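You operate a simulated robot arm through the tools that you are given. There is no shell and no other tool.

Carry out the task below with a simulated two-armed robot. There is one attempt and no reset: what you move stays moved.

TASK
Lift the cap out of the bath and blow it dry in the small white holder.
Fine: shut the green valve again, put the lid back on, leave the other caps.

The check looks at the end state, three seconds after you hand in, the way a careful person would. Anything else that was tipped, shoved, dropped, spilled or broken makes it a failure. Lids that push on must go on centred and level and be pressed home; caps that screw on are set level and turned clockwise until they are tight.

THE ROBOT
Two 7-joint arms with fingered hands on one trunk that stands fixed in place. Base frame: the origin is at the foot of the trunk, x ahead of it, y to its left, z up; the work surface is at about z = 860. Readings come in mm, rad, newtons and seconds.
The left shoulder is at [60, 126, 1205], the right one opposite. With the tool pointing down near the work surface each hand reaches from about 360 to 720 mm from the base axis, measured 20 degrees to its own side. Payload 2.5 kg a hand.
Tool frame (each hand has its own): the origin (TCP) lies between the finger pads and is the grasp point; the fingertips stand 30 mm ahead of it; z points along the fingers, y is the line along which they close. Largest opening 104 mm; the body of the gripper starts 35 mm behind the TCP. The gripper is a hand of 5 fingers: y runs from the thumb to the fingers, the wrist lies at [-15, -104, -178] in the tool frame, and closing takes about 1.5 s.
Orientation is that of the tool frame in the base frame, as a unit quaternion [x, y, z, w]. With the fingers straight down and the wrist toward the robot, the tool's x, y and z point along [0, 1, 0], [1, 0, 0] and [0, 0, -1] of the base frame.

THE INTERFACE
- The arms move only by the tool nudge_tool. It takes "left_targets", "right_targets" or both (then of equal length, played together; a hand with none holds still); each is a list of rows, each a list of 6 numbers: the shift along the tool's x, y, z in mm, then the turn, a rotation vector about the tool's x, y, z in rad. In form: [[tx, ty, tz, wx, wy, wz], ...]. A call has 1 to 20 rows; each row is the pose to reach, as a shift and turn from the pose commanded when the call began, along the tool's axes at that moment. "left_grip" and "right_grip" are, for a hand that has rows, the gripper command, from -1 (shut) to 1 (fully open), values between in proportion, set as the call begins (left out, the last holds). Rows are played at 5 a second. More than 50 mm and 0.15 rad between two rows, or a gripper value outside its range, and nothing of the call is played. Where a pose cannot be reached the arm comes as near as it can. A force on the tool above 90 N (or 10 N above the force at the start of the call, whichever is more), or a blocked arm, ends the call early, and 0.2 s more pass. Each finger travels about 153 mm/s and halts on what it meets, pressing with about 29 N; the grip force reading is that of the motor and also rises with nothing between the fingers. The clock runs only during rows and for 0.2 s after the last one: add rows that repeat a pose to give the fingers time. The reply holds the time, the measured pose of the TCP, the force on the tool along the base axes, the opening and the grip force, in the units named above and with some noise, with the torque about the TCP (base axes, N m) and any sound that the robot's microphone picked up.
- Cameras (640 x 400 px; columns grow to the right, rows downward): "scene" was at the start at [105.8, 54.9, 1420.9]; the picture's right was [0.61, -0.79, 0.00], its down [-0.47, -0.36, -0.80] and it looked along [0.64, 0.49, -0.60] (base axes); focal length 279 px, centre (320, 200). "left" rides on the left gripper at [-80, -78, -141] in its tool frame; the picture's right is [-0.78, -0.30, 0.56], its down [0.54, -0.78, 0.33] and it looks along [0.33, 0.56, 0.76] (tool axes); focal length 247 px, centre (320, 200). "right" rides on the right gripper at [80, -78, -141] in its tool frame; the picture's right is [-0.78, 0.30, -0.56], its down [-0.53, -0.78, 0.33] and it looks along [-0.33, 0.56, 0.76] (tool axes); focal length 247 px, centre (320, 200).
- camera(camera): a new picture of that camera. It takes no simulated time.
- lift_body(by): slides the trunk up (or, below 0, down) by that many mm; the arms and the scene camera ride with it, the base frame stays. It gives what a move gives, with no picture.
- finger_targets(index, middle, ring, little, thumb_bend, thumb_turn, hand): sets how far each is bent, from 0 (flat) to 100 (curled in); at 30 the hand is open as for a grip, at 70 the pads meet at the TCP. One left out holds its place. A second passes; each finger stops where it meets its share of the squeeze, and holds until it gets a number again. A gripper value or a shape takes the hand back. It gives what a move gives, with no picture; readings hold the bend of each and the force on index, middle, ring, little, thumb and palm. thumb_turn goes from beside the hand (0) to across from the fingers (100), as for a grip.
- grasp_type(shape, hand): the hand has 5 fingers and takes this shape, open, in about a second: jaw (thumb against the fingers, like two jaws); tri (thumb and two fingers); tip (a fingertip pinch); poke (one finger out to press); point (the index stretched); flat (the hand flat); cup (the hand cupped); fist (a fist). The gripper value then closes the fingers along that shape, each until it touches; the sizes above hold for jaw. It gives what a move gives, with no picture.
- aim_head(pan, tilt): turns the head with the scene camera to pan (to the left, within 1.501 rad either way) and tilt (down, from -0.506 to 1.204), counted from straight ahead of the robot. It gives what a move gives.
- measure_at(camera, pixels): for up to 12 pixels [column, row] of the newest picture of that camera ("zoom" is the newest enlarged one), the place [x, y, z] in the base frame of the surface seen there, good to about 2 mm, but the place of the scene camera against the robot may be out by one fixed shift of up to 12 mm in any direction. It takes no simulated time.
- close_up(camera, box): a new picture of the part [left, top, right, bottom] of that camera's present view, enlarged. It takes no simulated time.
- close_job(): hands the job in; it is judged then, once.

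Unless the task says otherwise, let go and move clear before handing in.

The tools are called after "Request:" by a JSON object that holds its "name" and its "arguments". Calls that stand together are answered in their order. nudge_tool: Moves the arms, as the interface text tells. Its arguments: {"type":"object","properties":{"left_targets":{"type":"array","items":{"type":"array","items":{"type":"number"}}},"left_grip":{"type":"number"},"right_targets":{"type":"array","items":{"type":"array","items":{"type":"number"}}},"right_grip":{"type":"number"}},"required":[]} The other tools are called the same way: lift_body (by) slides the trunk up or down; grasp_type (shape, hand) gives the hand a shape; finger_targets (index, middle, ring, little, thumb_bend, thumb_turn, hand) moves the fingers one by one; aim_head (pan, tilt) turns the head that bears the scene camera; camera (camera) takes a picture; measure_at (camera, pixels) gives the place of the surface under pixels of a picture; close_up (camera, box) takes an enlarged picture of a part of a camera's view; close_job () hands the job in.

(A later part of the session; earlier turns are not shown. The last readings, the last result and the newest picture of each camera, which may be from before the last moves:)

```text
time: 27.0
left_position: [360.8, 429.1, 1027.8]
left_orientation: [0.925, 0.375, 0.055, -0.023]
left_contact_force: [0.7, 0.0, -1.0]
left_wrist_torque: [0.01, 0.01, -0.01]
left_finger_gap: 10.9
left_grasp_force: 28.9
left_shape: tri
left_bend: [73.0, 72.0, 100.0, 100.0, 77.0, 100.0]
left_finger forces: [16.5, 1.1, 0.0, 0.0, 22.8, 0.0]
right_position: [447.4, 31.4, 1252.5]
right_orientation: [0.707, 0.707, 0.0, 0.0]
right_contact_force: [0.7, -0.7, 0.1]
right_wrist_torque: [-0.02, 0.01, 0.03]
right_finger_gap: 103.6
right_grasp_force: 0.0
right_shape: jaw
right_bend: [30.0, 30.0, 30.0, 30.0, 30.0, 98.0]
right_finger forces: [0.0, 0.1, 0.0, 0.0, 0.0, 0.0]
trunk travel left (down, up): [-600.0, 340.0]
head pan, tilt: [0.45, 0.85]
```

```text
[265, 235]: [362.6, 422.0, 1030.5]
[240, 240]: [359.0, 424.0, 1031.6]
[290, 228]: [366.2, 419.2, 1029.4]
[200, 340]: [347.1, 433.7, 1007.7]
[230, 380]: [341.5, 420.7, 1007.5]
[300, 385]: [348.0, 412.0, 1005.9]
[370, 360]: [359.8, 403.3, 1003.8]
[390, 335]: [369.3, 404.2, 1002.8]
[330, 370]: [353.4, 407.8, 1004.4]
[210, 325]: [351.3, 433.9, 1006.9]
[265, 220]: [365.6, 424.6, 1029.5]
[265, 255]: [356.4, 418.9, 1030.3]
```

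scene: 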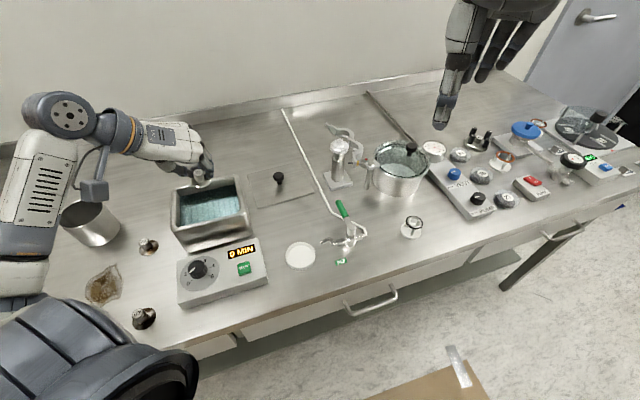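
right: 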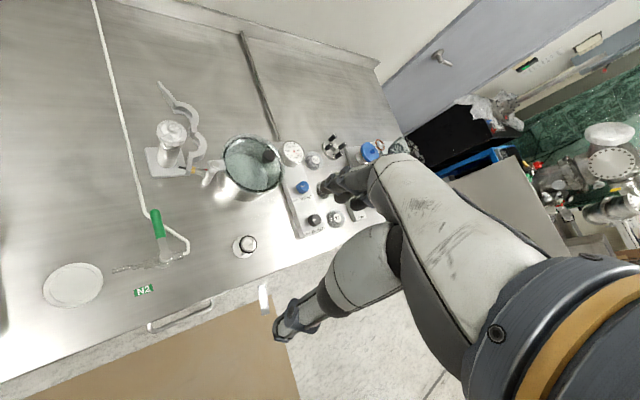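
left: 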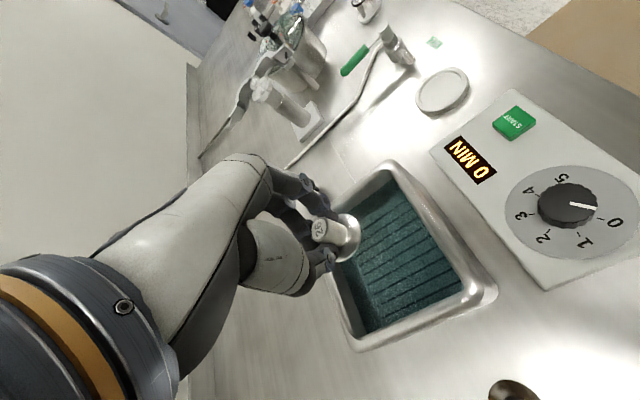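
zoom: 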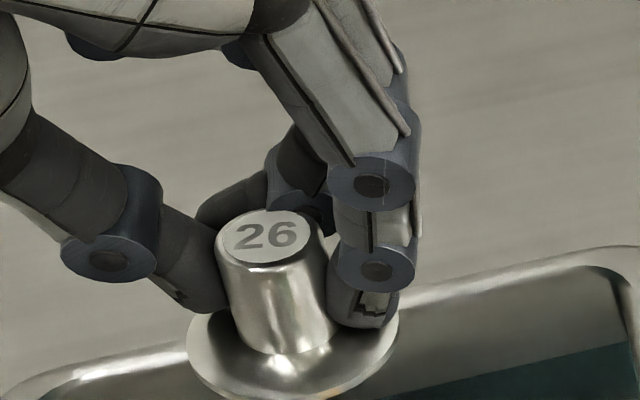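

About 0.1 rad of lean remains toward the fingers and 0.06 toward the back. I'll correct it, then turn the hand about −1.5 rad around the vertical over the bath, so the fingers will open clear of the nozzle at the dish.

Request:
{"name": "nudge_tool", "arguments": {"left_targets": [[0, 0, 0, -0.1, 0.06, 0], [0, 0, 0, -0.1, 0.06, 0]]}}

Request:
{"name": "nudge_tool", "arguments": {"left_targets": [[0, 0, 0, 0.023, 0.013, -0.127], [0, 0, 0, 0.047, 0.026, -0.255], [0, 0, 0, 0.07, 0.039, -0.382], [0, 0, 0, 0.094, 0.052, -0.51], [0, 0, 0, 0.117, 0.065, -0.637], [0, 0, 0, 0.14, 0.078, -0.765], [0, 0, 0, 0.164, 0.091, -0.892], [0, 0, 0, 0.187, 0.104, -1.02], [0, 0, 0, 0.211, 0.117, -1.147], [0, 0, 0, 0.234, 0.13, -1.275], [0, 0, 0, 0.257, 0.143, -1.402], [0, 0, 0, 0.275, 0.153, -1.5], [0, 0, 0, 0.275, 0.153, -1.5]]}}

Request:
{"name": "camera", "arguments": {"camera": "left"}}

Request:
{"name": "camera", "arguments": {"camera": "scene"}}

Request:
{"name": "close_up", "arguments": {"camera": "left", "box": [290, 190, 390, 270]}}

Request:
{"name": "close_up", "arguments": {"camera": "scene", "box": [172, 150, 236, 190]}}

```text
time: 27.6
left_position: [361.4, 428.8, 1027.5]
left_orientation: [0.923, 0.37, 0.103, 0.013]
left_contact_force: [1.4, -0.5, -0.5]
left_wrist_torque: [0.04, 0.02, 0.03]
left_finger_gap: 10.8
left_grasp_force: 28.5
left_shape: tri
left_bend: [73.0, 72.0, 100.0, 100.0, 77.0, 100.0]
left_finger forces: [16.2, 1.2, 0.0, 0.0, 22.9, 0.0]
right_position: [448.1, 30.7, 1252.7]
right_orientation: [0.707, 0.707, 0.001, 0.0]
right_contact_force: [0.7, -0.2, -0.8]
right_wrist_torque: [-0.05, 0.02, 0.0]
right_finger_gap: 103.8
right_grasp_force: 0.1
right_shape: jaw
right_bend: [30.0, 30.0, 30.0, 30.0, 30.0, 98.0]
right_finger forces: [0.0, 0.0, 0.0, 0.0, 0.0, 0.1]
trunk travel left (down, up): [-600.0, 340.0]
head pan, tilt: [0.45, 0.85]
```

```text
time: 30.4
left_position: [360.6, 428.9, 1027.9]
left_orientation: [0.406, 0.908, 0.083, -0.063]
left_contact_force: [0.9, -1.0, -1.0]
left_wrist_torque: [0.0, 0.04, 0.0]
left_finger_gap: 11.3
left_grasp_force: 29.5
left_shape: tri
left_bend: [73.0, 72.0, 100.0, 100.0, 77.0, 100.0]
left_finger forces: [16.0, 1.2, 0.0, 0.0, 22.6, 0.0]
right_position: [446.8, 31.0, 1252.7]
right_orientation: [0.708, 0.707, 0.0, 0.0]
right_contact_force: [-0.7, -0.3, -0.9]
right_wrist_torque: [-0.02, 0.0, 0.02]
right_finger_gap: 103.8
right_grasp_force: 0.2
right_shape: jaw
right_bend: [30.0, 30.0, 30.0, 30.0, 30.0, 98.0]
right_finger forces: [0.0, 0.1, 0.0, 0.0, 0.0, 0.0]
trunk travel left (down, up): [-600.0, 340.0]
head pan, tilt: [0.45, 0.85]
```

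```text
taken
```

left: 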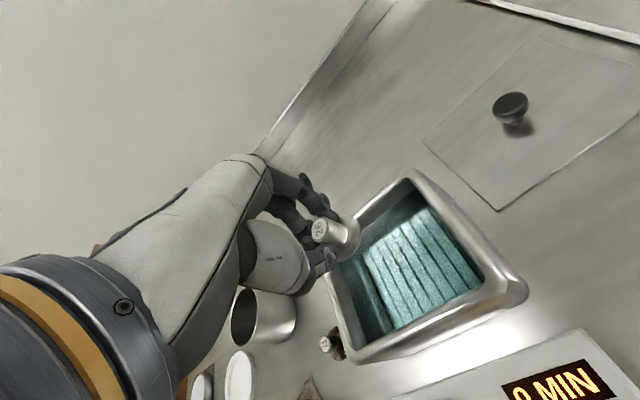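

```text
taken
```

scene: 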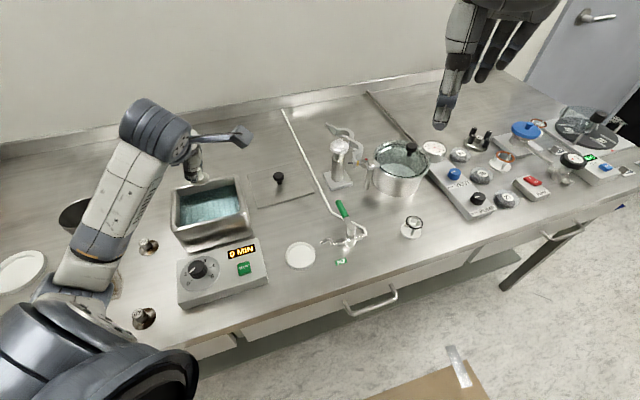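

```text
5.00 times, centred on (340, 230) of left
```

zoom: 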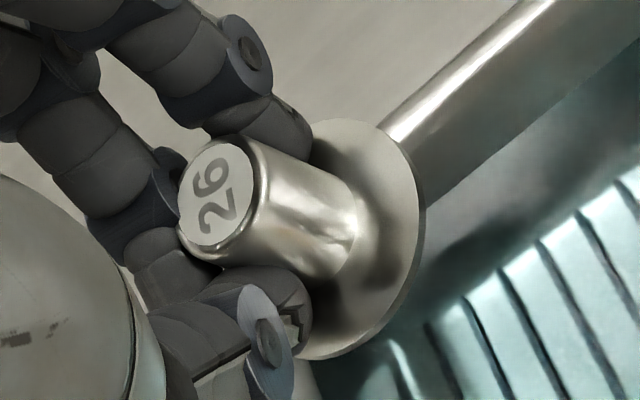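

```text
10.00 times, centred on (204, 170) of scene
```

zoom: 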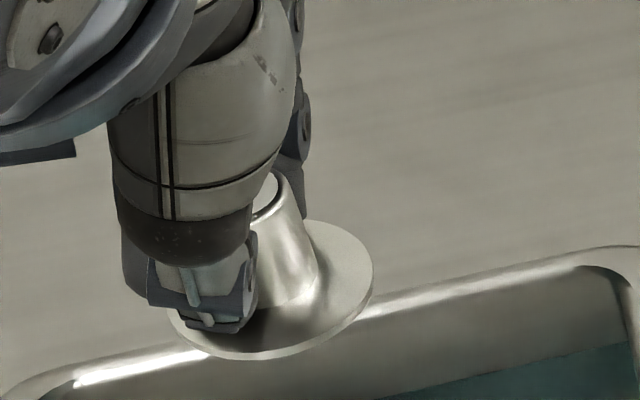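

The hand turned without trouble. I'll measure the cap's attitude and its offset from the TCP once more before travelling.

Request:
{"name": "measure_at", "arguments": {"camera": "zoom", "pixels": [[355, 255], [365, 285], [340, 320], [290, 345], [240, 350], [335, 235], [320, 260], [300, 325], [320, 300], [360, 270]]}}

Request:
{"name": "measure_at", "arguments": {"camera": "left", "pixels": [[350, 217], [356, 227], [358, 238], [354, 250], [345, 258], [345, 217], [319, 229], [314, 233], [324, 224], [320, 237], [353, 235], [350, 248]]}}

```text
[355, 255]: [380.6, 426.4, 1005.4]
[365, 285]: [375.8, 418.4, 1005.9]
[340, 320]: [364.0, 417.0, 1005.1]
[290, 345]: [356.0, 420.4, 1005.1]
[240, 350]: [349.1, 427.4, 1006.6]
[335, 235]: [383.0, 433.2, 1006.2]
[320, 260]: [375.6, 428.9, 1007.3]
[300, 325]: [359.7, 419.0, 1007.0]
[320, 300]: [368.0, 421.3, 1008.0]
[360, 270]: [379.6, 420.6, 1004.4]
```

```text
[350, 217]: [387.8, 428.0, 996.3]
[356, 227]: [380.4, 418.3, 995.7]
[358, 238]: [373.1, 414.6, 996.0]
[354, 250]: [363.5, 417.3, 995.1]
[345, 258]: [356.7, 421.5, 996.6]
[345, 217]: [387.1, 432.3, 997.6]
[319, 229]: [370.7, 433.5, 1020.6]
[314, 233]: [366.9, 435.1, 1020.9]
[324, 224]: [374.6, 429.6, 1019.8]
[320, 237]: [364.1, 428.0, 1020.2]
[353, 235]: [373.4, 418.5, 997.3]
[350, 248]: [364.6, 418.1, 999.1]
```

The disc reads level now, z 995–997 all round, and its centre is about (+9.5,+2.7) from the TCP. I'll carry it across to above the white dish, staying at this height.

Request:
{"name": "nudge_tool", "arguments": {"left_targets": [[-35.7, -18.8, -8.6, 0, 0, 0], [-74.7, -33.9, -17.3, 0, 0, 0], [-110.4, -52.7, -25.9, 0, 0, 0], [-136.2, -82.7, -33.7, 0, 0, 0], [-152, -123.9, -40.9, 0, 0, 0], [-162.8, -154.6, -46, 0, 0, 0], [-162.8, -154.6, -46, 0, 0, 0]]}}

Request:
{"name": "camera", "arguments": {"camera": "left"}}

Request:
{"name": "camera", "arguments": {"camera": "scene"}}

Request:
{"name": "close_up", "arguments": {"camera": "scene", "box": [240, 160, 400, 280]}}

Request:
{"name": "close_up", "arguments": {"camera": "left", "box": [280, 180, 480, 340]}}

```text
time: 32.0
left_position: [355.9, 197.3, 1029.2]
left_orientation: [0.407, 0.907, 0.083, -0.063]
left_contact_force: [-0.8, 0.0, -0.6]
left_wrist_torque: [0.0, 0.0, 0.03]
left_finger_gap: 11.0
left_grasp_force: 28.7
left_shape: tri
left_bend: [73.0, 72.0, 100.0, 100.0, 77.0, 100.0]
left_finger forces: [14.7, 0.1, 0.0, 0.0, 22.5, 0.0]
right_position: [445.8, 32.0, 1253.2]
right_orientation: [0.707, 0.707, 0.0, 0.0]
right_contact_force: [-0.6, -0.3, -0.4]
right_wrist_torque: [0.0, 0.01, -0.01]
right_finger_gap: 103.3
right_grasp_force: 0.2
right_shape: jaw
right_bend: [30.0, 30.0, 30.0, 30.0, 30.0, 98.0]
right_finger forces: [0.0, 0.1, 0.1, 0.0, 0.1, 0.1]
trunk travel left (down, up): [-600.0, 340.0]
head pan, tilt: [0.45, 0.85]
```

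```text
taken
```

left: 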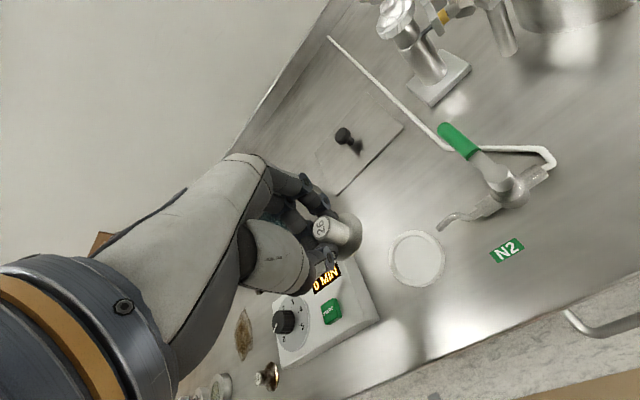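

```text
taken
```

scene: 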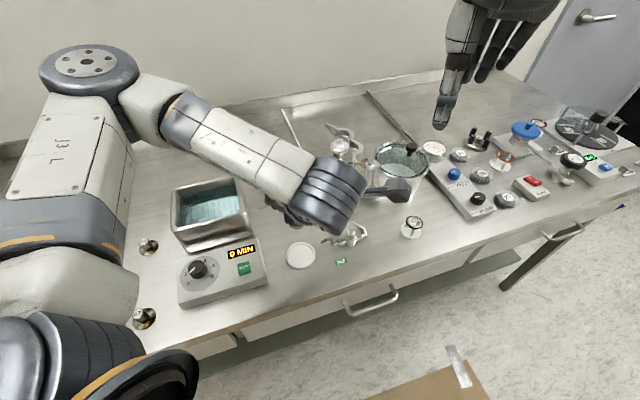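

```text
3.33 times, centred on (320, 220) of scene
```

zoom: 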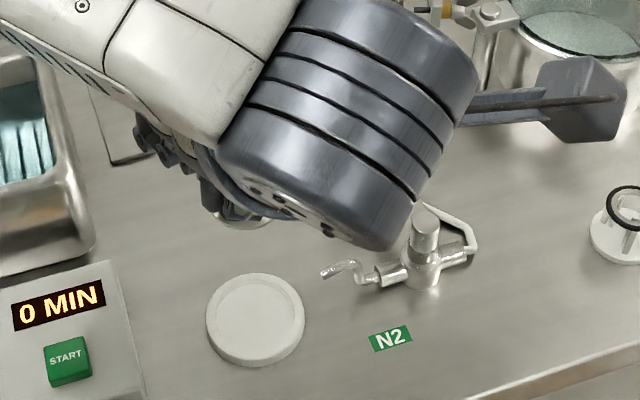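

```text
2.50 times, centred on (380, 260) of left
```

zoom: 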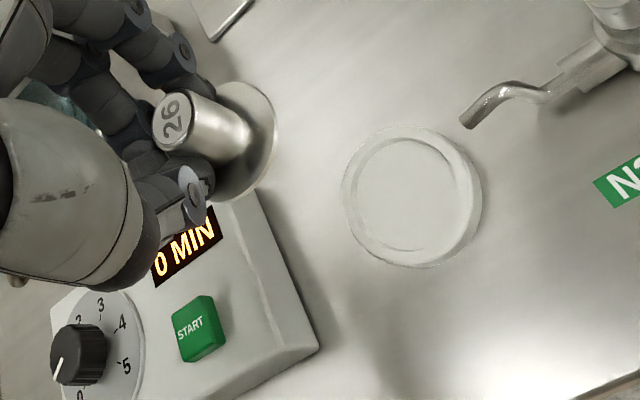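

The left view shows the cap at zoom (200,125) and the dish centred near (412,195), with the nozzle tip at (467,124). I'll measure all three.

Request:
{"name": "measure_at", "arguments": {"camera": "zoom", "pixels": [[346, 200], [478, 190], [405, 129], [412, 263], [410, 195], [362, 200], [468, 195], [410, 142], [414, 248], [467, 123], [500, 95], [555, 90]]}}

Request:
{"name": "measure_at", "arguments": {"camera": "left", "pixels": [[350, 217], [356, 227], [358, 238], [354, 250], [345, 217], [319, 229], [314, 233], [324, 224], [320, 237], [353, 235]]}}

```text
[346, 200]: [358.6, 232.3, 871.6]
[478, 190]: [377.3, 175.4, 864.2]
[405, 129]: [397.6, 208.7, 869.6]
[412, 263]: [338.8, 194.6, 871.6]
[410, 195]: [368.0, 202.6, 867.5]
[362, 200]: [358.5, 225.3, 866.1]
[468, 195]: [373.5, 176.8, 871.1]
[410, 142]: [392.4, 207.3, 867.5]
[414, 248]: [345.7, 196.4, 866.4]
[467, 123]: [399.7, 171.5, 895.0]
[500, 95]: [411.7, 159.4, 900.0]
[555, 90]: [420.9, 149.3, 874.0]
```

```text
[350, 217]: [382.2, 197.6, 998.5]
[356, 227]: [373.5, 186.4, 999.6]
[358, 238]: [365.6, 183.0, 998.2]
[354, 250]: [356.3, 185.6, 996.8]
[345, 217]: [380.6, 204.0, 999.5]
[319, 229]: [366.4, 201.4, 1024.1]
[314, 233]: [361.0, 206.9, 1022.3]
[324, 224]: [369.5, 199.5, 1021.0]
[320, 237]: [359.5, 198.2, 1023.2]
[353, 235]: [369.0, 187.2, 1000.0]
```

The dish centre is about (367.5,202.7) with its floor at z≈867, and the cap needs only about 2 mm of correction. I'll check the height of the control panel beside it before lowering.

Request:
{"name": "measure_at", "arguments": {"camera": "zoom", "pixels": [[195, 315], [195, 330], [255, 200], [300, 330], [270, 250], [215, 355]]}}

Request:
{"name": "nudge_tool", "arguments": {"left_targets": [[-2.4, -0.9, 39.7, 0, 0, 0], [-9, -4.4, 78.5, 0, 0, 0], [-12.6, -6.4, 98.1, 0, 0, 0], [-12.6, -6.4, 98.1, 0, 0, 0]]}}

Request:
{"name": "camera", "arguments": {"camera": "left"}}

Request:
{"name": "close_up", "arguments": {"camera": "left", "box": [280, 180, 480, 340]}}

Request:
{"name": "close_up", "arguments": {"camera": "scene", "box": [240, 180, 400, 280]}}

```text
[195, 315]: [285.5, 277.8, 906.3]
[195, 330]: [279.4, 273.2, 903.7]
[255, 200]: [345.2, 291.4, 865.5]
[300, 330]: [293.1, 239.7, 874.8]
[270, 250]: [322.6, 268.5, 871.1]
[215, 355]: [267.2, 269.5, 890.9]
```

```text
time: 33.0
left_position: [353.0, 206.5, 928.7]
left_orientation: [0.408, 0.907, 0.083, -0.062]
left_contact_force: [-0.4, -0.8, -1.5]
left_wrist_torque: [0.01, 0.0, -0.01]
left_finger_gap: 11.0
left_grasp_force: 28.7
left_shape: tri
left_bend: [73.0, 72.0, 100.0, 100.0, 77.0, 100.0]
left_finger forces: [14.5, 0.1, 0.1, 0.0, 22.5, 0.0]
right_position: [447.0, 31.4, 1252.9]
right_orientation: [0.707, 0.707, 0.001, 0.0]
right_contact_force: [0.0, -0.2, -0.3]
right_wrist_torque: [-0.03, -0.04, 0.01]
right_finger_gap: 103.5
right_grasp_force: 0.0
right_shape: jaw
right_bend: [30.0, 30.0, 30.0, 30.0, 30.0, 98.0]
right_finger forces: [0.1, 0.0, 0.0, 0.0, 0.0, 0.0]
trunk travel left (down, up): [-600.0, 340.0]
head pan, tilt: [0.45, 0.85]
```

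```text
taken
```

left: 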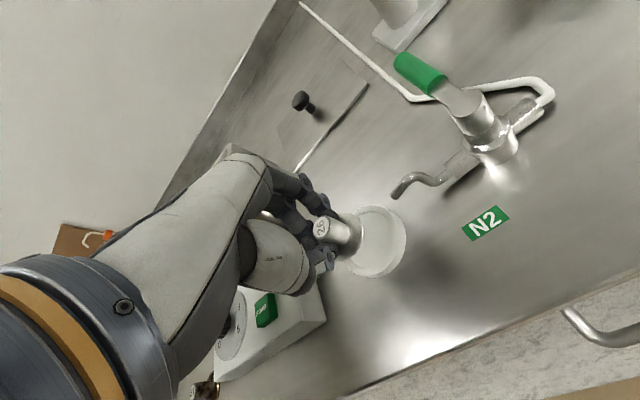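

```text
2.50 times, centred on (380, 260) of left
```

zoom: 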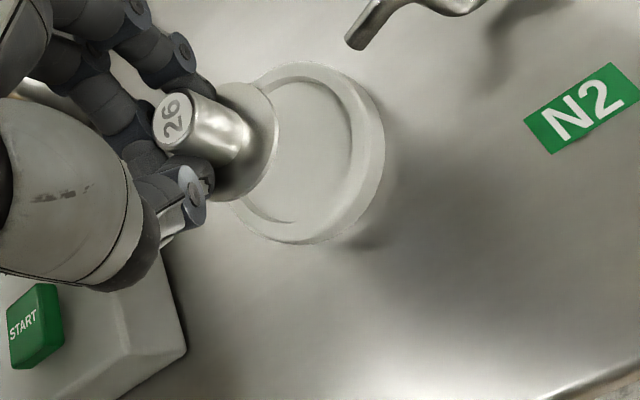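

```text
4.00 times, centred on (320, 230) of scene
```

zoom: 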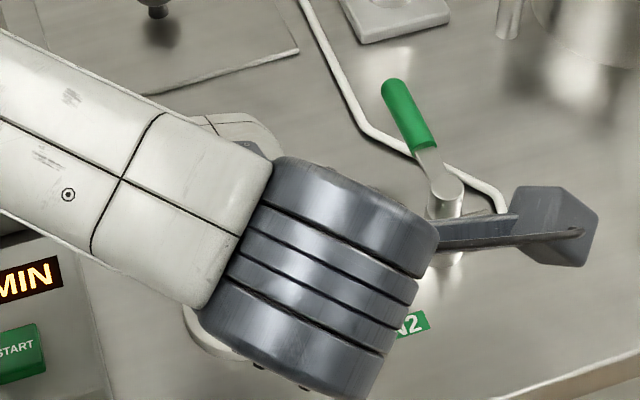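

The descent drifted a few mm sideways. I'll measure the cap against the dish here and correct it.

Request:
{"name": "close_up", "arguments": {"camera": "left", "box": [300, 190, 420, 290]}}

Request:
{"name": "measure_at", "arguments": {"camera": "left", "pixels": [[345, 216], [351, 218], [357, 228], [358, 238], [354, 250], [319, 229], [314, 233], [324, 224], [320, 237], [404, 232], [382, 208], [373, 276]]}}

```text
4.00 times, centred on (360, 240) of left
```

zoom: 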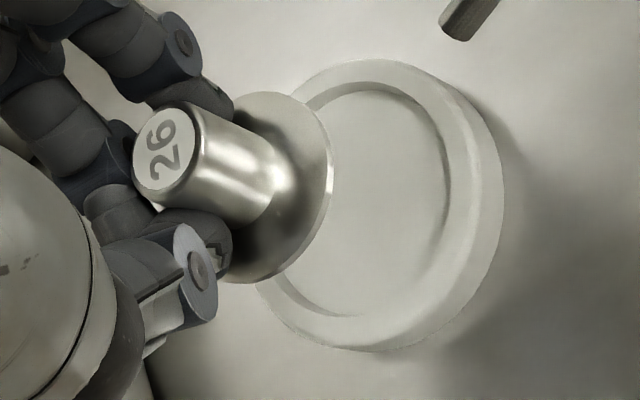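

```text
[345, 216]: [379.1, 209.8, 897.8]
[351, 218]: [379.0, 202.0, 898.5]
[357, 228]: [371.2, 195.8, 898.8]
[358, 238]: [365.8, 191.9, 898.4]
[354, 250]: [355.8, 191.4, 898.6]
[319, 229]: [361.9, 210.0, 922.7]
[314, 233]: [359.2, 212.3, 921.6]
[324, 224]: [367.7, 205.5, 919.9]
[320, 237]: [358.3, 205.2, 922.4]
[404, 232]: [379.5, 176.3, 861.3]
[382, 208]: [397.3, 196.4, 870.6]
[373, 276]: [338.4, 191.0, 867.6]
```

The disc is level at z 898.5 and its centre is about (362,210), so it needs (+5,−7). I'll correct that and lower to about 10 mm above the rim.

Request:
{"name": "nudge_tool", "arguments": {"left_targets": [[-4.4, -0.4, -0.9, 0, 0, 0], [-8.7, -0.8, -1.7, 0, 0, 0], [-11.4, -2.3, 13, 0, 0, 0], [-11.4, -2.3, 13, 0, 0, 0]]}}

Request:
{"name": "camera", "arguments": {"camera": "left"}}

Request:
{"name": "close_up", "arguments": {"camera": "left", "box": [300, 190, 420, 290]}}

Request:
{"name": "measure_at", "arguments": {"camera": "zoom", "pixels": [[165, 155], [145, 175], [185, 135], [165, 190], [165, 122], [285, 100], [325, 140], [330, 190], [295, 260], [270, 275], [310, 235], [315, 120]]}}

```text
time: 34.0
left_position: [358.6, 198.6, 913.4]
left_orientation: [0.408, 0.907, 0.083, -0.063]
left_contact_force: [-0.6, -0.6, -0.4]
left_wrist_torque: [-0.01, 0.03, -0.02]
left_finger_gap: 11.0
left_grasp_force: 29.3
left_shape: tri
left_bend: [73.0, 72.0, 100.0, 100.0, 77.0, 100.0]
left_finger forces: [14.6, 0.0, 0.1, 0.0, 22.5, 0.0]
right_position: [447.2, 31.9, 1253.5]
right_orientation: [0.707, 0.707, 0.0, -0.001]
right_contact_force: [-0.6, -0.8, 1.0]
right_wrist_torque: [0.01, 0.0, -0.02]
right_finger_gap: 103.4
right_grasp_force: 0.1
right_shape: jaw
right_bend: [30.0, 30.0, 30.0, 30.0, 30.0, 98.0]
right_finger forces: [0.1, 0.1, 0.0, 0.1, 0.0, 0.1]
trunk travel left (down, up): [-600.0, 340.0]
head pan, tilt: [0.45, 0.85]
```

```text
taken
```

left: 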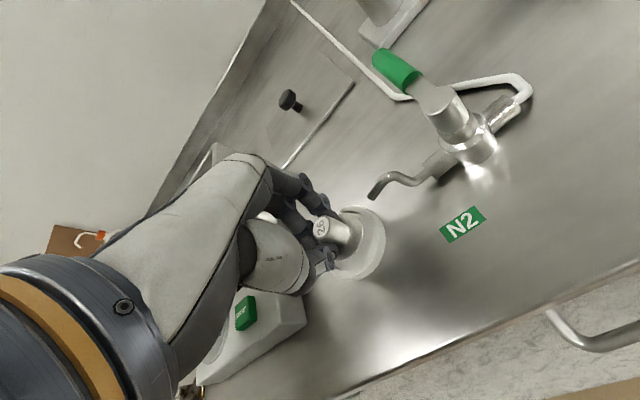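

```text
4.00 times, centred on (360, 240) of left
```

zoom: 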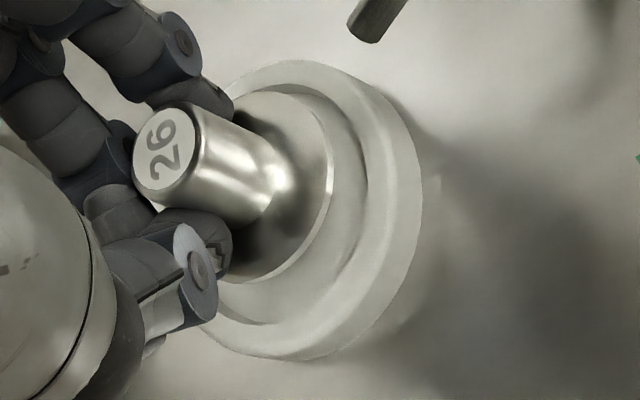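

```text
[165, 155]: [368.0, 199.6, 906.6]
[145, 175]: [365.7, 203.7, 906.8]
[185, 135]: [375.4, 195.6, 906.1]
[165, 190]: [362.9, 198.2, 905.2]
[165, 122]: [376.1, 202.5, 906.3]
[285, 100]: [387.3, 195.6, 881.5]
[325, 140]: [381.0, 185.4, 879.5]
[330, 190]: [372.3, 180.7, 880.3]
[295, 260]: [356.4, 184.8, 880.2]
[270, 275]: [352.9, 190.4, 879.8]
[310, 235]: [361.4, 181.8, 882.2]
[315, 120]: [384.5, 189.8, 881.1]
```

The disc's centre is now about (369.3,199.5) at z≈880. I'll re-measure the dish rim from this view before the last few mm.

Request:
{"name": "measure_at", "arguments": {"camera": "zoom", "pixels": [[402, 190], [395, 130], [285, 72], [340, 85], [300, 345], [360, 310], [240, 85], [230, 335], [385, 260], [360, 180], [350, 240], [340, 125]]}}

```text
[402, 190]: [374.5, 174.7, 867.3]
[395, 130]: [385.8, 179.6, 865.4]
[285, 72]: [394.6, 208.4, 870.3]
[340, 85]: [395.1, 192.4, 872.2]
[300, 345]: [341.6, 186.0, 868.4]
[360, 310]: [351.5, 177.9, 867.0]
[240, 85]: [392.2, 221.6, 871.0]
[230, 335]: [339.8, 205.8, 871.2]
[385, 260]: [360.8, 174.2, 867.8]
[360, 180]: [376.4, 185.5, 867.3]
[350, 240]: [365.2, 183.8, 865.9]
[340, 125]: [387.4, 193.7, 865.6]
```

The dish centre comes out at (367.2,203), so I'll correct by (−2.1,+3.3) and lower about 10 mm to just above the dish floor.

Request:
{"name": "nudge_tool", "arguments": {"left_targets": [[3.8, 0.6, 0.8, 0, 0, 0], [2.9, 0.1, 5.7, 0, 0, 0], [2.2, -0.3, 9.6, 0, 0, 0], [2, -0.4, 10.6, 0, 0, 0], [2, -0.4, 10.6, 0, 0, 0]]}}

Request:
{"name": "camera", "arguments": {"camera": "left"}}

Request:
{"name": "close_up", "arguments": {"camera": "left", "box": [300, 190, 420, 290]}}

Request:
{"name": "measure_at", "arguments": {"camera": "zoom", "pixels": [[165, 155], [145, 175], [185, 135], [285, 100], [325, 140], [330, 190], [295, 260], [270, 275], [310, 235], [315, 120]]}}

```text
time: 35.2
left_position: [357.8, 202.5, 904.9]
left_orientation: [0.408, 0.907, 0.083, -0.063]
left_contact_force: [-0.3, -0.2, -0.5]
left_wrist_torque: [-0.01, -0.01, 0.0]
left_finger_gap: 10.9
left_grasp_force: 28.7
left_shape: tri
left_bend: [73.0, 72.0, 100.0, 100.0, 77.0, 100.0]
left_finger forces: [14.6, 0.0, 0.0, 0.0, 22.5, 0.1]
right_position: [447.5, 32.0, 1253.3]
right_orientation: [0.707, 0.707, 0.0, 0.0]
right_contact_force: [-0.1, -0.1, -0.2]
right_wrist_torque: [0.03, 0.04, 0.01]
right_finger_gap: 103.4
right_grasp_force: 0.0
right_shape: jaw
right_bend: [30.0, 30.0, 30.0, 30.0, 30.0, 98.0]
right_finger forces: [0.1, 0.0, 0.0, 0.1, 0.0, 0.0]
trunk travel left (down, up): [-600.0, 340.0]
head pan, tilt: [0.45, 0.85]
```

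```text
taken
```

left: 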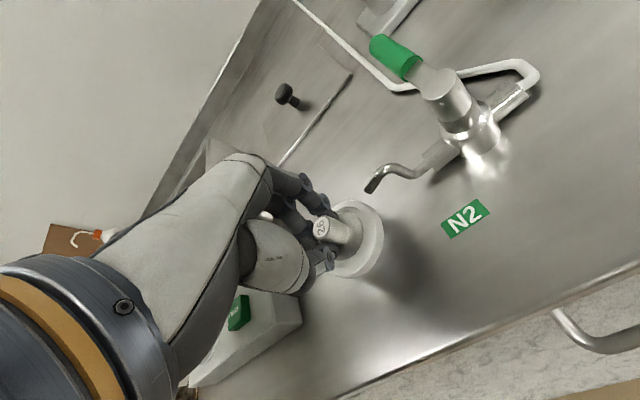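

```text
4.00 times, centred on (360, 240) of left
```

zoom: 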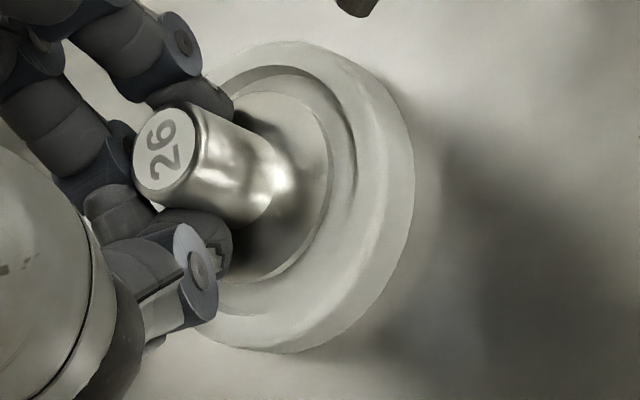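

```text
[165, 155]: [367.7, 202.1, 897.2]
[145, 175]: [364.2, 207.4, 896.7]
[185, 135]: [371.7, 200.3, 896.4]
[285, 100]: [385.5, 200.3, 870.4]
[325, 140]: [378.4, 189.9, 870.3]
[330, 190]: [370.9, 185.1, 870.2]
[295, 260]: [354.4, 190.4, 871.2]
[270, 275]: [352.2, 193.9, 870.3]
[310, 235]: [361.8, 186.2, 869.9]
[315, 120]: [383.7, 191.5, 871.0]
```

The disc top is at z 870.5, level and centred in the dish. I'll lower 2 mm more and open part way to release.

Request:
{"name": "nudge_tool", "arguments": {"left_targets": [[-0.2, -0.1, 1, 0, 0, 0], [-0.4, -0.2, 2, 0, 0, 0], [-0.4, -0.2, 2, 0, 0, 0]]}}

Request:
{"name": "nudge_tool", "arguments": {"left_targets": [[0, 0, 0, 0, 0, 0], [0, 0, 0, 0, 0, 0], [0, 0, 0, 0, 0, 0], [0, 0, 0, 0, 0, 0], [0, 0, 0, 0, 0, 0]], "left_grip": -0.1}}

Request:
{"name": "camera", "arguments": {"camera": "left"}}

Request:
{"name": "close_up", "arguments": {"camera": "left", "box": [300, 190, 420, 290]}}

```text
time: 36.0
left_position: [357.8, 202.8, 902.9]
left_orientation: [0.408, 0.907, 0.082, -0.062]
left_contact_force: [-0.3, 0.2, -0.9]
left_wrist_torque: [-0.02, 0.0, 0.0]
left_finger_gap: 11.0
left_grasp_force: 29.2
left_shape: tri
left_bend: [73.0, 72.0, 100.0, 100.0, 77.0, 100.0]
left_finger forces: [14.6, 0.0, 0.0, 0.1, 22.5, 0.0]
right_position: [447.2, 32.7, 1252.4]
right_orientation: [0.707, 0.707, 0.0, 0.0]
right_contact_force: [-1.1, 0.9, -0.5]
right_wrist_torque: [-0.01, 0.0, -0.01]
right_finger_gap: 103.6
right_grasp_force: 0.0
right_shape: jaw
right_bend: [30.0, 30.0, 30.0, 30.0, 30.0, 98.0]
right_finger forces: [0.0, 0.0, 0.1, 0.1, 0.0, 0.0]
trunk travel left (down, up): [-600.0, 340.0]
head pan, tilt: [0.45, 0.85]
```

```text
time: 37.2
left_position: [357.5, 202.3, 902.4]
left_orientation: [0.408, 0.907, 0.083, -0.062]
left_contact_force: [0.1, -0.5, -0.6]
left_wrist_torque: [-0.01, -0.01, -0.01]
left_finger_gap: 46.5
left_grasp_force: 0.1
left_shape: tri
left_bend: [74.0, 47.0, 99.0, 99.0, 71.0, 100.0]
left_finger forces: [0.0, 0.0, 0.0, 0.0, 0.0, 0.0]
right_position: [446.8, 30.5, 1252.4]
right_orientation: [0.707, 0.707, 0.0, 0.0]
right_contact_force: [-0.2, -0.6, 0.2]
right_wrist_torque: [0.01, -0.03, 0.03]
right_finger_gap: 103.8
right_grasp_force: 0.0
right_shape: jaw
right_bend: [30.0, 30.0, 30.0, 30.0, 30.0, 98.0]
right_finger forces: [0.0, 0.0, 0.0, 0.0, 0.0, 0.1]
trunk travel left (down, up): [-600.0, 340.0]
head pan, tilt: [0.45, 0.85]
```

```text
taken
```

left: 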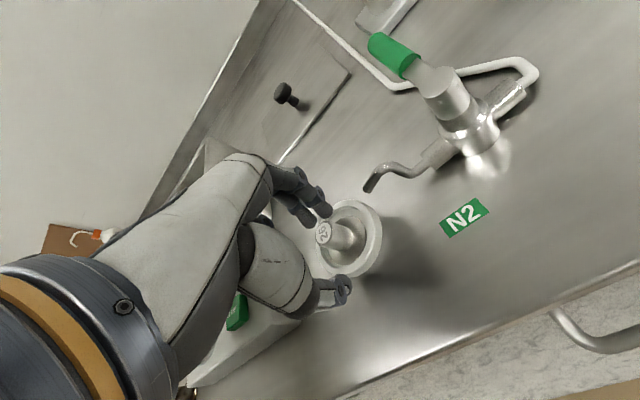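

```text
4.00 times, centred on (360, 240) of left
```

zoom: 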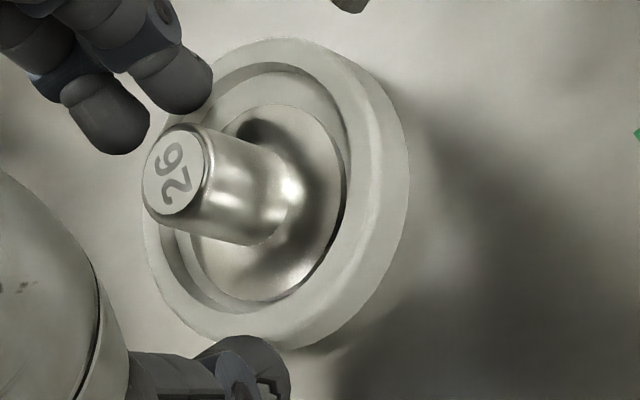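

The cap stands upright in the dish with the fingers clear at zoom (100,110) and (240,370). I'll raise the hand straight up and check the cap from both cameras.

Request:
{"name": "nudge_tool", "arguments": {"left_targets": [[3.6, 2, -19.6, 0, 0, 0], [10.9, 6, -58.7, 0, 0, 0], [18.2, 10, -97.9, 0, 0, 0], [25.5, 13.9, -137, 0, 0, 0], [25.5, 13.9, -137, 0, 0, 0]]}}

Request:
{"name": "camera", "arguments": {"camera": "left"}}

Request:
{"name": "close_up", "arguments": {"camera": "left", "box": [330, 150, 490, 290]}}

Request:
{"name": "measure_at", "arguments": {"camera": "left", "pixels": [[398, 262], [410, 225], [440, 215], [460, 140], [480, 170], [495, 175], [500, 240]]}}

```text
time: 38.4
left_position: [356.9, 202.5, 1041.6]
left_orientation: [0.408, 0.907, 0.083, -0.062]
left_contact_force: [-0.4, -0.7, -0.2]
left_wrist_torque: [-0.01, 0.01, 0.0]
left_finger_gap: 46.7
left_grasp_force: 0.1
left_shape: tri
left_bend: [74.0, 47.0, 99.0, 99.0, 71.0, 100.0]
left_finger forces: [0.0, 0.0, 0.0, 0.0, 0.1, 0.0]
right_position: [447.1, 32.3, 1252.2]
right_orientation: [0.707, 0.707, 0.001, 0.0]
right_contact_force: [-0.1, 0.5, 0.4]
right_wrist_torque: [-0.02, 0.05, -0.01]
right_finger_gap: 103.4
right_grasp_force: 0.0
right_shape: jaw
right_bend: [30.0, 30.0, 30.0, 30.0, 30.0, 98.0]
right_finger forces: [0.1, 0.0, 0.1, 0.1, 0.0, 0.0]
trunk travel left (down, up): [-600.0, 340.0]
head pan, tilt: [0.45, 0.85]
```

```text
taken
```

left: 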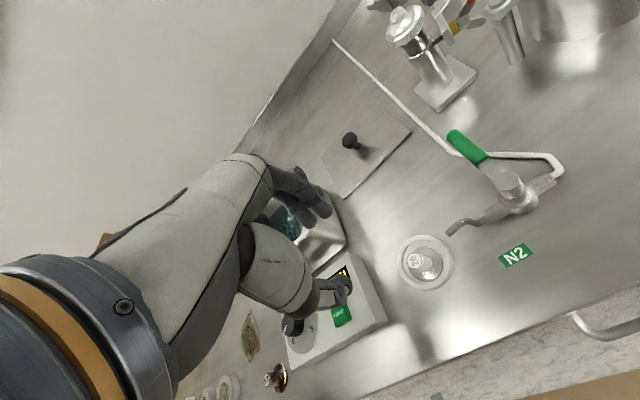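

```text
2.86 times, centred on (410, 220) of left
```

zoom: 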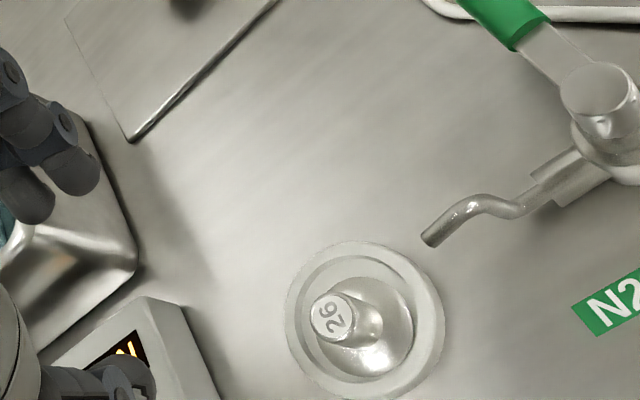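

```text
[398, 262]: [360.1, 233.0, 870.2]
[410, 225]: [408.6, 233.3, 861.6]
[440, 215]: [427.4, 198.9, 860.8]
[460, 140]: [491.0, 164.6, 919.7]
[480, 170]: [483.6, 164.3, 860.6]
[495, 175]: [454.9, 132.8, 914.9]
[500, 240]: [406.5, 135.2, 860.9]
```

The cap sits well in the dish, centred at zoom (365,320). Now for the valve, I'll look closely at the lever and its pivot before deciding which way to turn it.

Request:
{"name": "close_up", "arguments": {"camera": "left", "box": [440, 120, 580, 250]}}

Request:
{"name": "measure_at", "arguments": {"camera": "zoom", "pixels": [[70, 55], [140, 105], [180, 125], [260, 180], [330, 200], [310, 260], [400, 175], [440, 145], [180, 235], [110, 265], [80, 285], [480, 90]]}}

Request:
{"name": "camera", "arguments": {"camera": "right"}}

Request:
{"name": "close_up", "arguments": {"camera": "right", "box": [60, 180, 240, 320]}}

```text
3.08 times, centred on (510, 185) of left
```

zoom: 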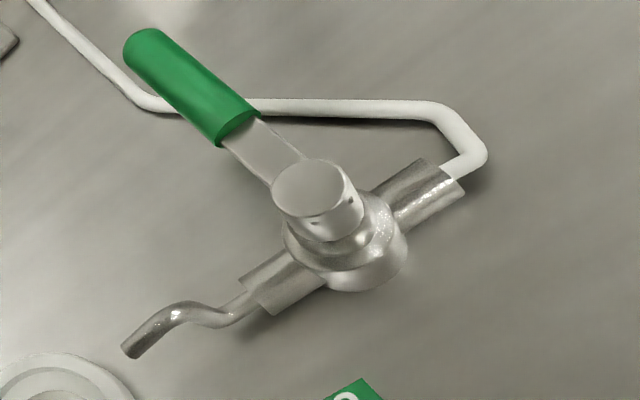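

```text
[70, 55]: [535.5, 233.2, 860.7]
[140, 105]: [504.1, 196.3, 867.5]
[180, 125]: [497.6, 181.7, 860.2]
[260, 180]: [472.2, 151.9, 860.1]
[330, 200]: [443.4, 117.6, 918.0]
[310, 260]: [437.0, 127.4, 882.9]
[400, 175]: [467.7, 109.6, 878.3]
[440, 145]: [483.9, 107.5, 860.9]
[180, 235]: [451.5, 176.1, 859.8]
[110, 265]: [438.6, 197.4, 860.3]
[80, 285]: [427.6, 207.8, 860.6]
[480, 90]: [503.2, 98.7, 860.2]
```

```text
taken
```

right: 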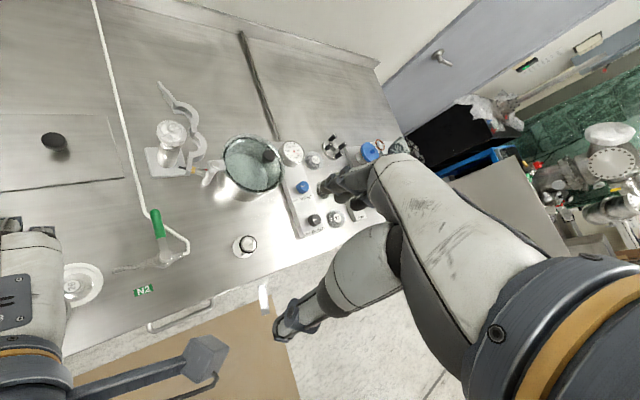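

```text
2.86 times, centred on (150, 250) of right
```

zoom: 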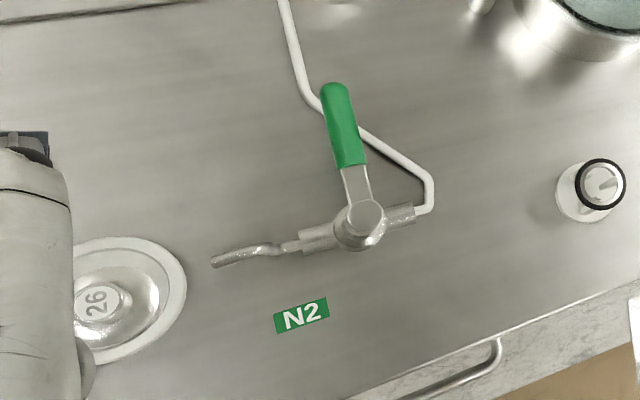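

There are no visible stops, so I'll take the usual sense: the lever lies across the flow (shut) and opens counter-clockwise toward the nozzle. My plan is to straddle the handle and turn the hand about the valve axis. First I'll measure the handle and pivot exactly.

Request:
{"name": "close_up", "arguments": {"camera": "left", "box": [440, 120, 580, 250]}}

Request:
{"name": "measure_at", "arguments": {"camera": "zoom", "pixels": [[150, 45], [140, 60], [165, 40], [190, 85], [175, 92], [205, 75], [235, 115], [222, 135], [252, 108], [265, 150], [310, 190], [300, 175]]}}

Request:
{"name": "measure_at", "arguments": {"camera": "right", "pixels": [[155, 215], [158, 225], [160, 235], [164, 247], [166, 254], [120, 269], [195, 245]]}}

```text
3.08 times, centred on (510, 185) of left
```

zoom: 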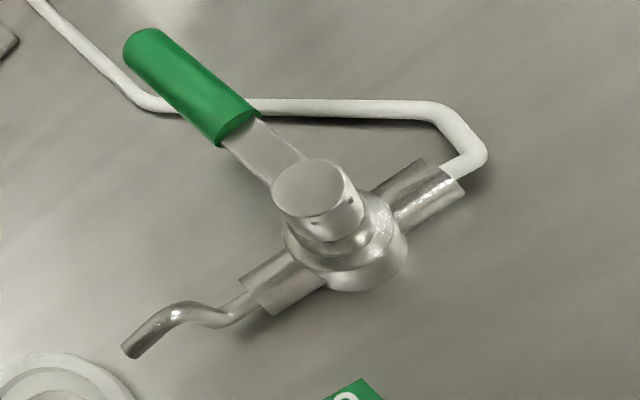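

```text
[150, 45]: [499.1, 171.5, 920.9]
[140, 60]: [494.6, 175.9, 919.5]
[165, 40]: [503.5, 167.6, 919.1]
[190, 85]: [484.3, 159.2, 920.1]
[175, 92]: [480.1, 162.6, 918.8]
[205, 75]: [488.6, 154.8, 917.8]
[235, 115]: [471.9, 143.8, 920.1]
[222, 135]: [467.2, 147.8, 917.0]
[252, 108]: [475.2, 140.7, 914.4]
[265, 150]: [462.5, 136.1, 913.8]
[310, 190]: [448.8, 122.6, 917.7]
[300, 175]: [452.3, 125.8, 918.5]
```

```text
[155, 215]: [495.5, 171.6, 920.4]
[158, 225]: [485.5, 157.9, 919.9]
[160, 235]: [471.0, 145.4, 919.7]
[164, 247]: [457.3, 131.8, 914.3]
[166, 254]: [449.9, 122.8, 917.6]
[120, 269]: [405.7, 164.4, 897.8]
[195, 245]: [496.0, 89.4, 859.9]
```

The pivot is at (448.7,122.6), and the green handle runs out at 44.5° from r≈31 to 76, top z 920. I'll level and turn the left hand to straddle it, and measure the nearby clamp stand for clearance.

Request:
{"name": "measure_at", "arguments": {"camera": "right", "pixels": [[171, 133], [150, 155], [150, 172], [185, 165], [172, 150], [200, 168], [205, 180], [225, 195]]}}

Request:
{"name": "nudge_tool", "arguments": {"left_targets": [[0, 0, 0, 0.05, -0.092, 0], [0, 0, 0, 0.1005, -0.1834, 0], [0, 0, 0, 0.1005, -0.1834, 0]]}}

Request:
{"name": "nudge_tool", "arguments": {"left_targets": [[-9.9, 6, 0, 0, 0, 0.128], [-19.8, 12, 0, 0, 0, 0.255], [-29.7, 18, 0, 0, 0, 0.383], [-39.6, 23.9, 0, 0, 0, 0.511], [-49.5, 29.9, 0, 0, 0, 0.638], [-59.4, 35.9, 0, 0, 0, 0.766], [-69.2, 41.9, 0, 0, 0, 0.894], [-79.1, 47.9, 0, 0, 0, 1.021], [-89, 53.9, 0, 0, 0, 1.149], [-98.9, 59.8, 0, 0, 0, 1.277], [-108.8, 65.8, 0, 0, 0, 1.404], [-118.7, 71.8, 0, 0, 0, 1.532], [-118.7, 71.8, 0, 0, 0, 1.532]]}}

Request:
{"name": "camera", "arguments": {"camera": "left"}}

Request:
{"name": "camera", "arguments": {"camera": "scene"}}

```text
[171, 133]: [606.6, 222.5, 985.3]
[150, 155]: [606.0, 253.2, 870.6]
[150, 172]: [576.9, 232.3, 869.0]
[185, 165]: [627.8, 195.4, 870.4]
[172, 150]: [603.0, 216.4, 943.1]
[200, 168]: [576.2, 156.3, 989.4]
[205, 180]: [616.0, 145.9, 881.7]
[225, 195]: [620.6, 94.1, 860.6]
```

```text
time: 39.2
left_position: [357.2, 203.0, 1042.2]
left_orientation: [0.41, 0.912, 0.0, 0.001]
left_contact_force: [0.1, 0.2, -0.6]
left_wrist_torque: [-0.03, -0.02, 0.02]
left_finger_gap: 46.6
left_grasp_force: 0.1
left_shape: tri
left_bend: [74.0, 47.0, 99.0, 99.0, 71.0, 100.0]
left_finger forces: [0.1, 0.0, 0.0, 0.1, 0.0, 0.0]
right_position: [445.5, 30.9, 1252.0]
right_orientation: [0.708, 0.707, 0.0, 0.0]
right_contact_force: [-0.4, 0.0, 0.0]
right_wrist_torque: [-0.01, -0.01, 0.0]
right_finger_gap: 103.6
right_grasp_force: 0.0
right_shape: jaw
right_bend: [30.0, 30.0, 30.0, 30.0, 30.0, 98.0]
right_finger forces: [0.0, 0.1, 0.0, 0.1, 0.0, 0.0]
trunk travel left (down, up): [-600.0, 340.0]
head pan, tilt: [0.45, 0.85]
```

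```text
time: 42.0
left_position: [489.3, 162.6, 1042.8]
left_orientation: [0.928, 0.373, 0.001, 0.001]
left_contact_force: [-0.6, -0.4, -0.5]
left_wrist_torque: [-0.01, -0.01, 0.01]
left_finger_gap: 46.5
left_grasp_force: 0.2
left_shape: tri
left_bend: [74.0, 47.0, 99.0, 99.0, 71.0, 100.0]
left_finger forces: [0.0, 0.1, 0.1, 0.1, 0.0, 0.1]
right_position: [446.5, 31.4, 1251.4]
right_orientation: [0.707, 0.707, 0.0, 0.0]
right_contact_force: [-0.2, -0.3, 0.3]
right_wrist_torque: [0.04, -0.01, 0.0]
right_finger_gap: 103.7
right_grasp_force: 0.1
right_shape: jaw
right_bend: [30.0, 30.0, 30.0, 30.0, 30.0, 98.0]
right_finger forces: [0.1, 0.1, 0.1, 0.0, 0.0, 0.0]
trunk travel left (down, up): [-600.0, 340.0]
head pan, tilt: [0.45, 0.85]
```

```text
taken
```

left: 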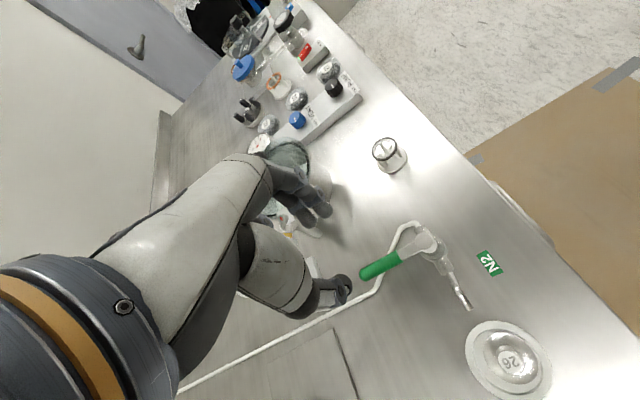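

```text
taken
```

scene: 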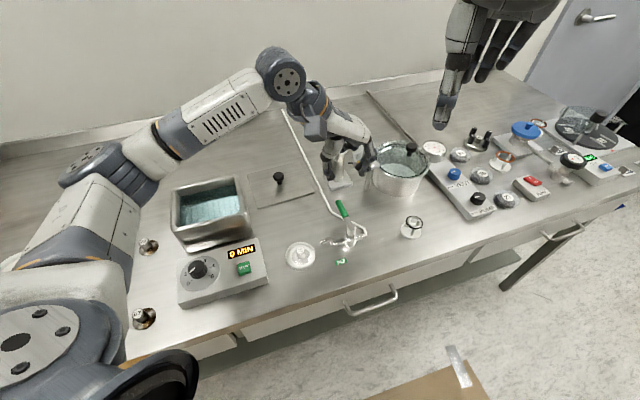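

The hand is above the handle in the right orientation, and the clamp stand at (606,222) is well clear. I'll lower until the tips are just above the handle and check the straddle.

Request:
{"name": "nudge_tool", "arguments": {"left_targets": [[0, 0, 40, 0, 0, 0], [0, 0, 75, 0, 0, 0], [0, 0, 92, 0, 0, 0], [0, 0, 92, 0, 0, 0]]}}

Request:
{"name": "camera", "arguments": {"camera": "left"}}

Request:
{"name": "close_up", "arguments": {"camera": "left", "box": [260, 150, 480, 320]}}

Request:
{"name": "close_up", "arguments": {"camera": "scene", "box": [290, 130, 450, 250]}}

```text
time: 43.0
left_position: [490.7, 161.7, 950.1]
left_orientation: [0.928, 0.372, 0.0, 0.0]
left_contact_force: [-0.3, -0.5, -0.3]
left_wrist_torque: [-0.01, 0.03, 0.01]
left_finger_gap: 46.5
left_grasp_force: 0.1
left_shape: tri
left_bend: [74.0, 47.0, 99.0, 99.0, 71.0, 100.0]
left_finger forces: [0.0, 0.1, 0.0, 0.0, 0.0, 0.1]
right_position: [446.3, 32.4, 1252.5]
right_orientation: [0.707, 0.707, -0.001, 0.0]
right_contact_force: [0.1, -0.9, 0.2]
right_wrist_torque: [-0.02, -0.02, 0.05]
right_finger_gap: 103.4
right_grasp_force: 0.0
right_shape: jaw
right_bend: [30.0, 30.0, 30.0, 30.0, 30.0, 98.0]
right_finger forces: [0.1, 0.1, 0.1, 0.0, 0.0, 0.0]
trunk travel left (down, up): [-600.0, 340.0]
head pan, tilt: [0.45, 0.85]
```

```text
taken
```

left: 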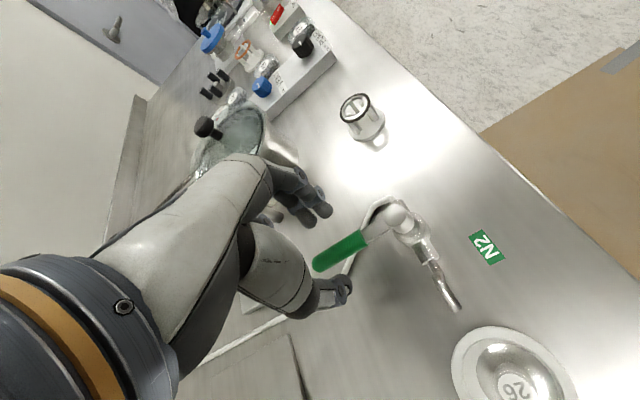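

```text
2.35 times, centred on (370, 235) of left
```

zoom: 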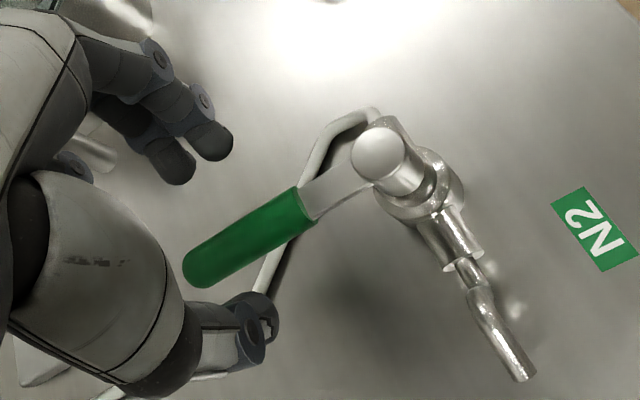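

```text
3.33 times, centred on (370, 190) of scene
```

zoom: 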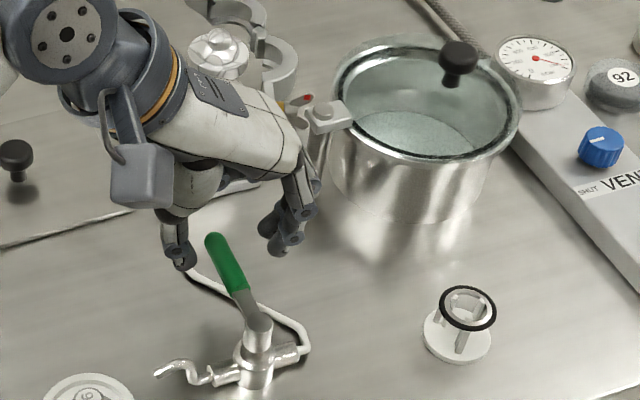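

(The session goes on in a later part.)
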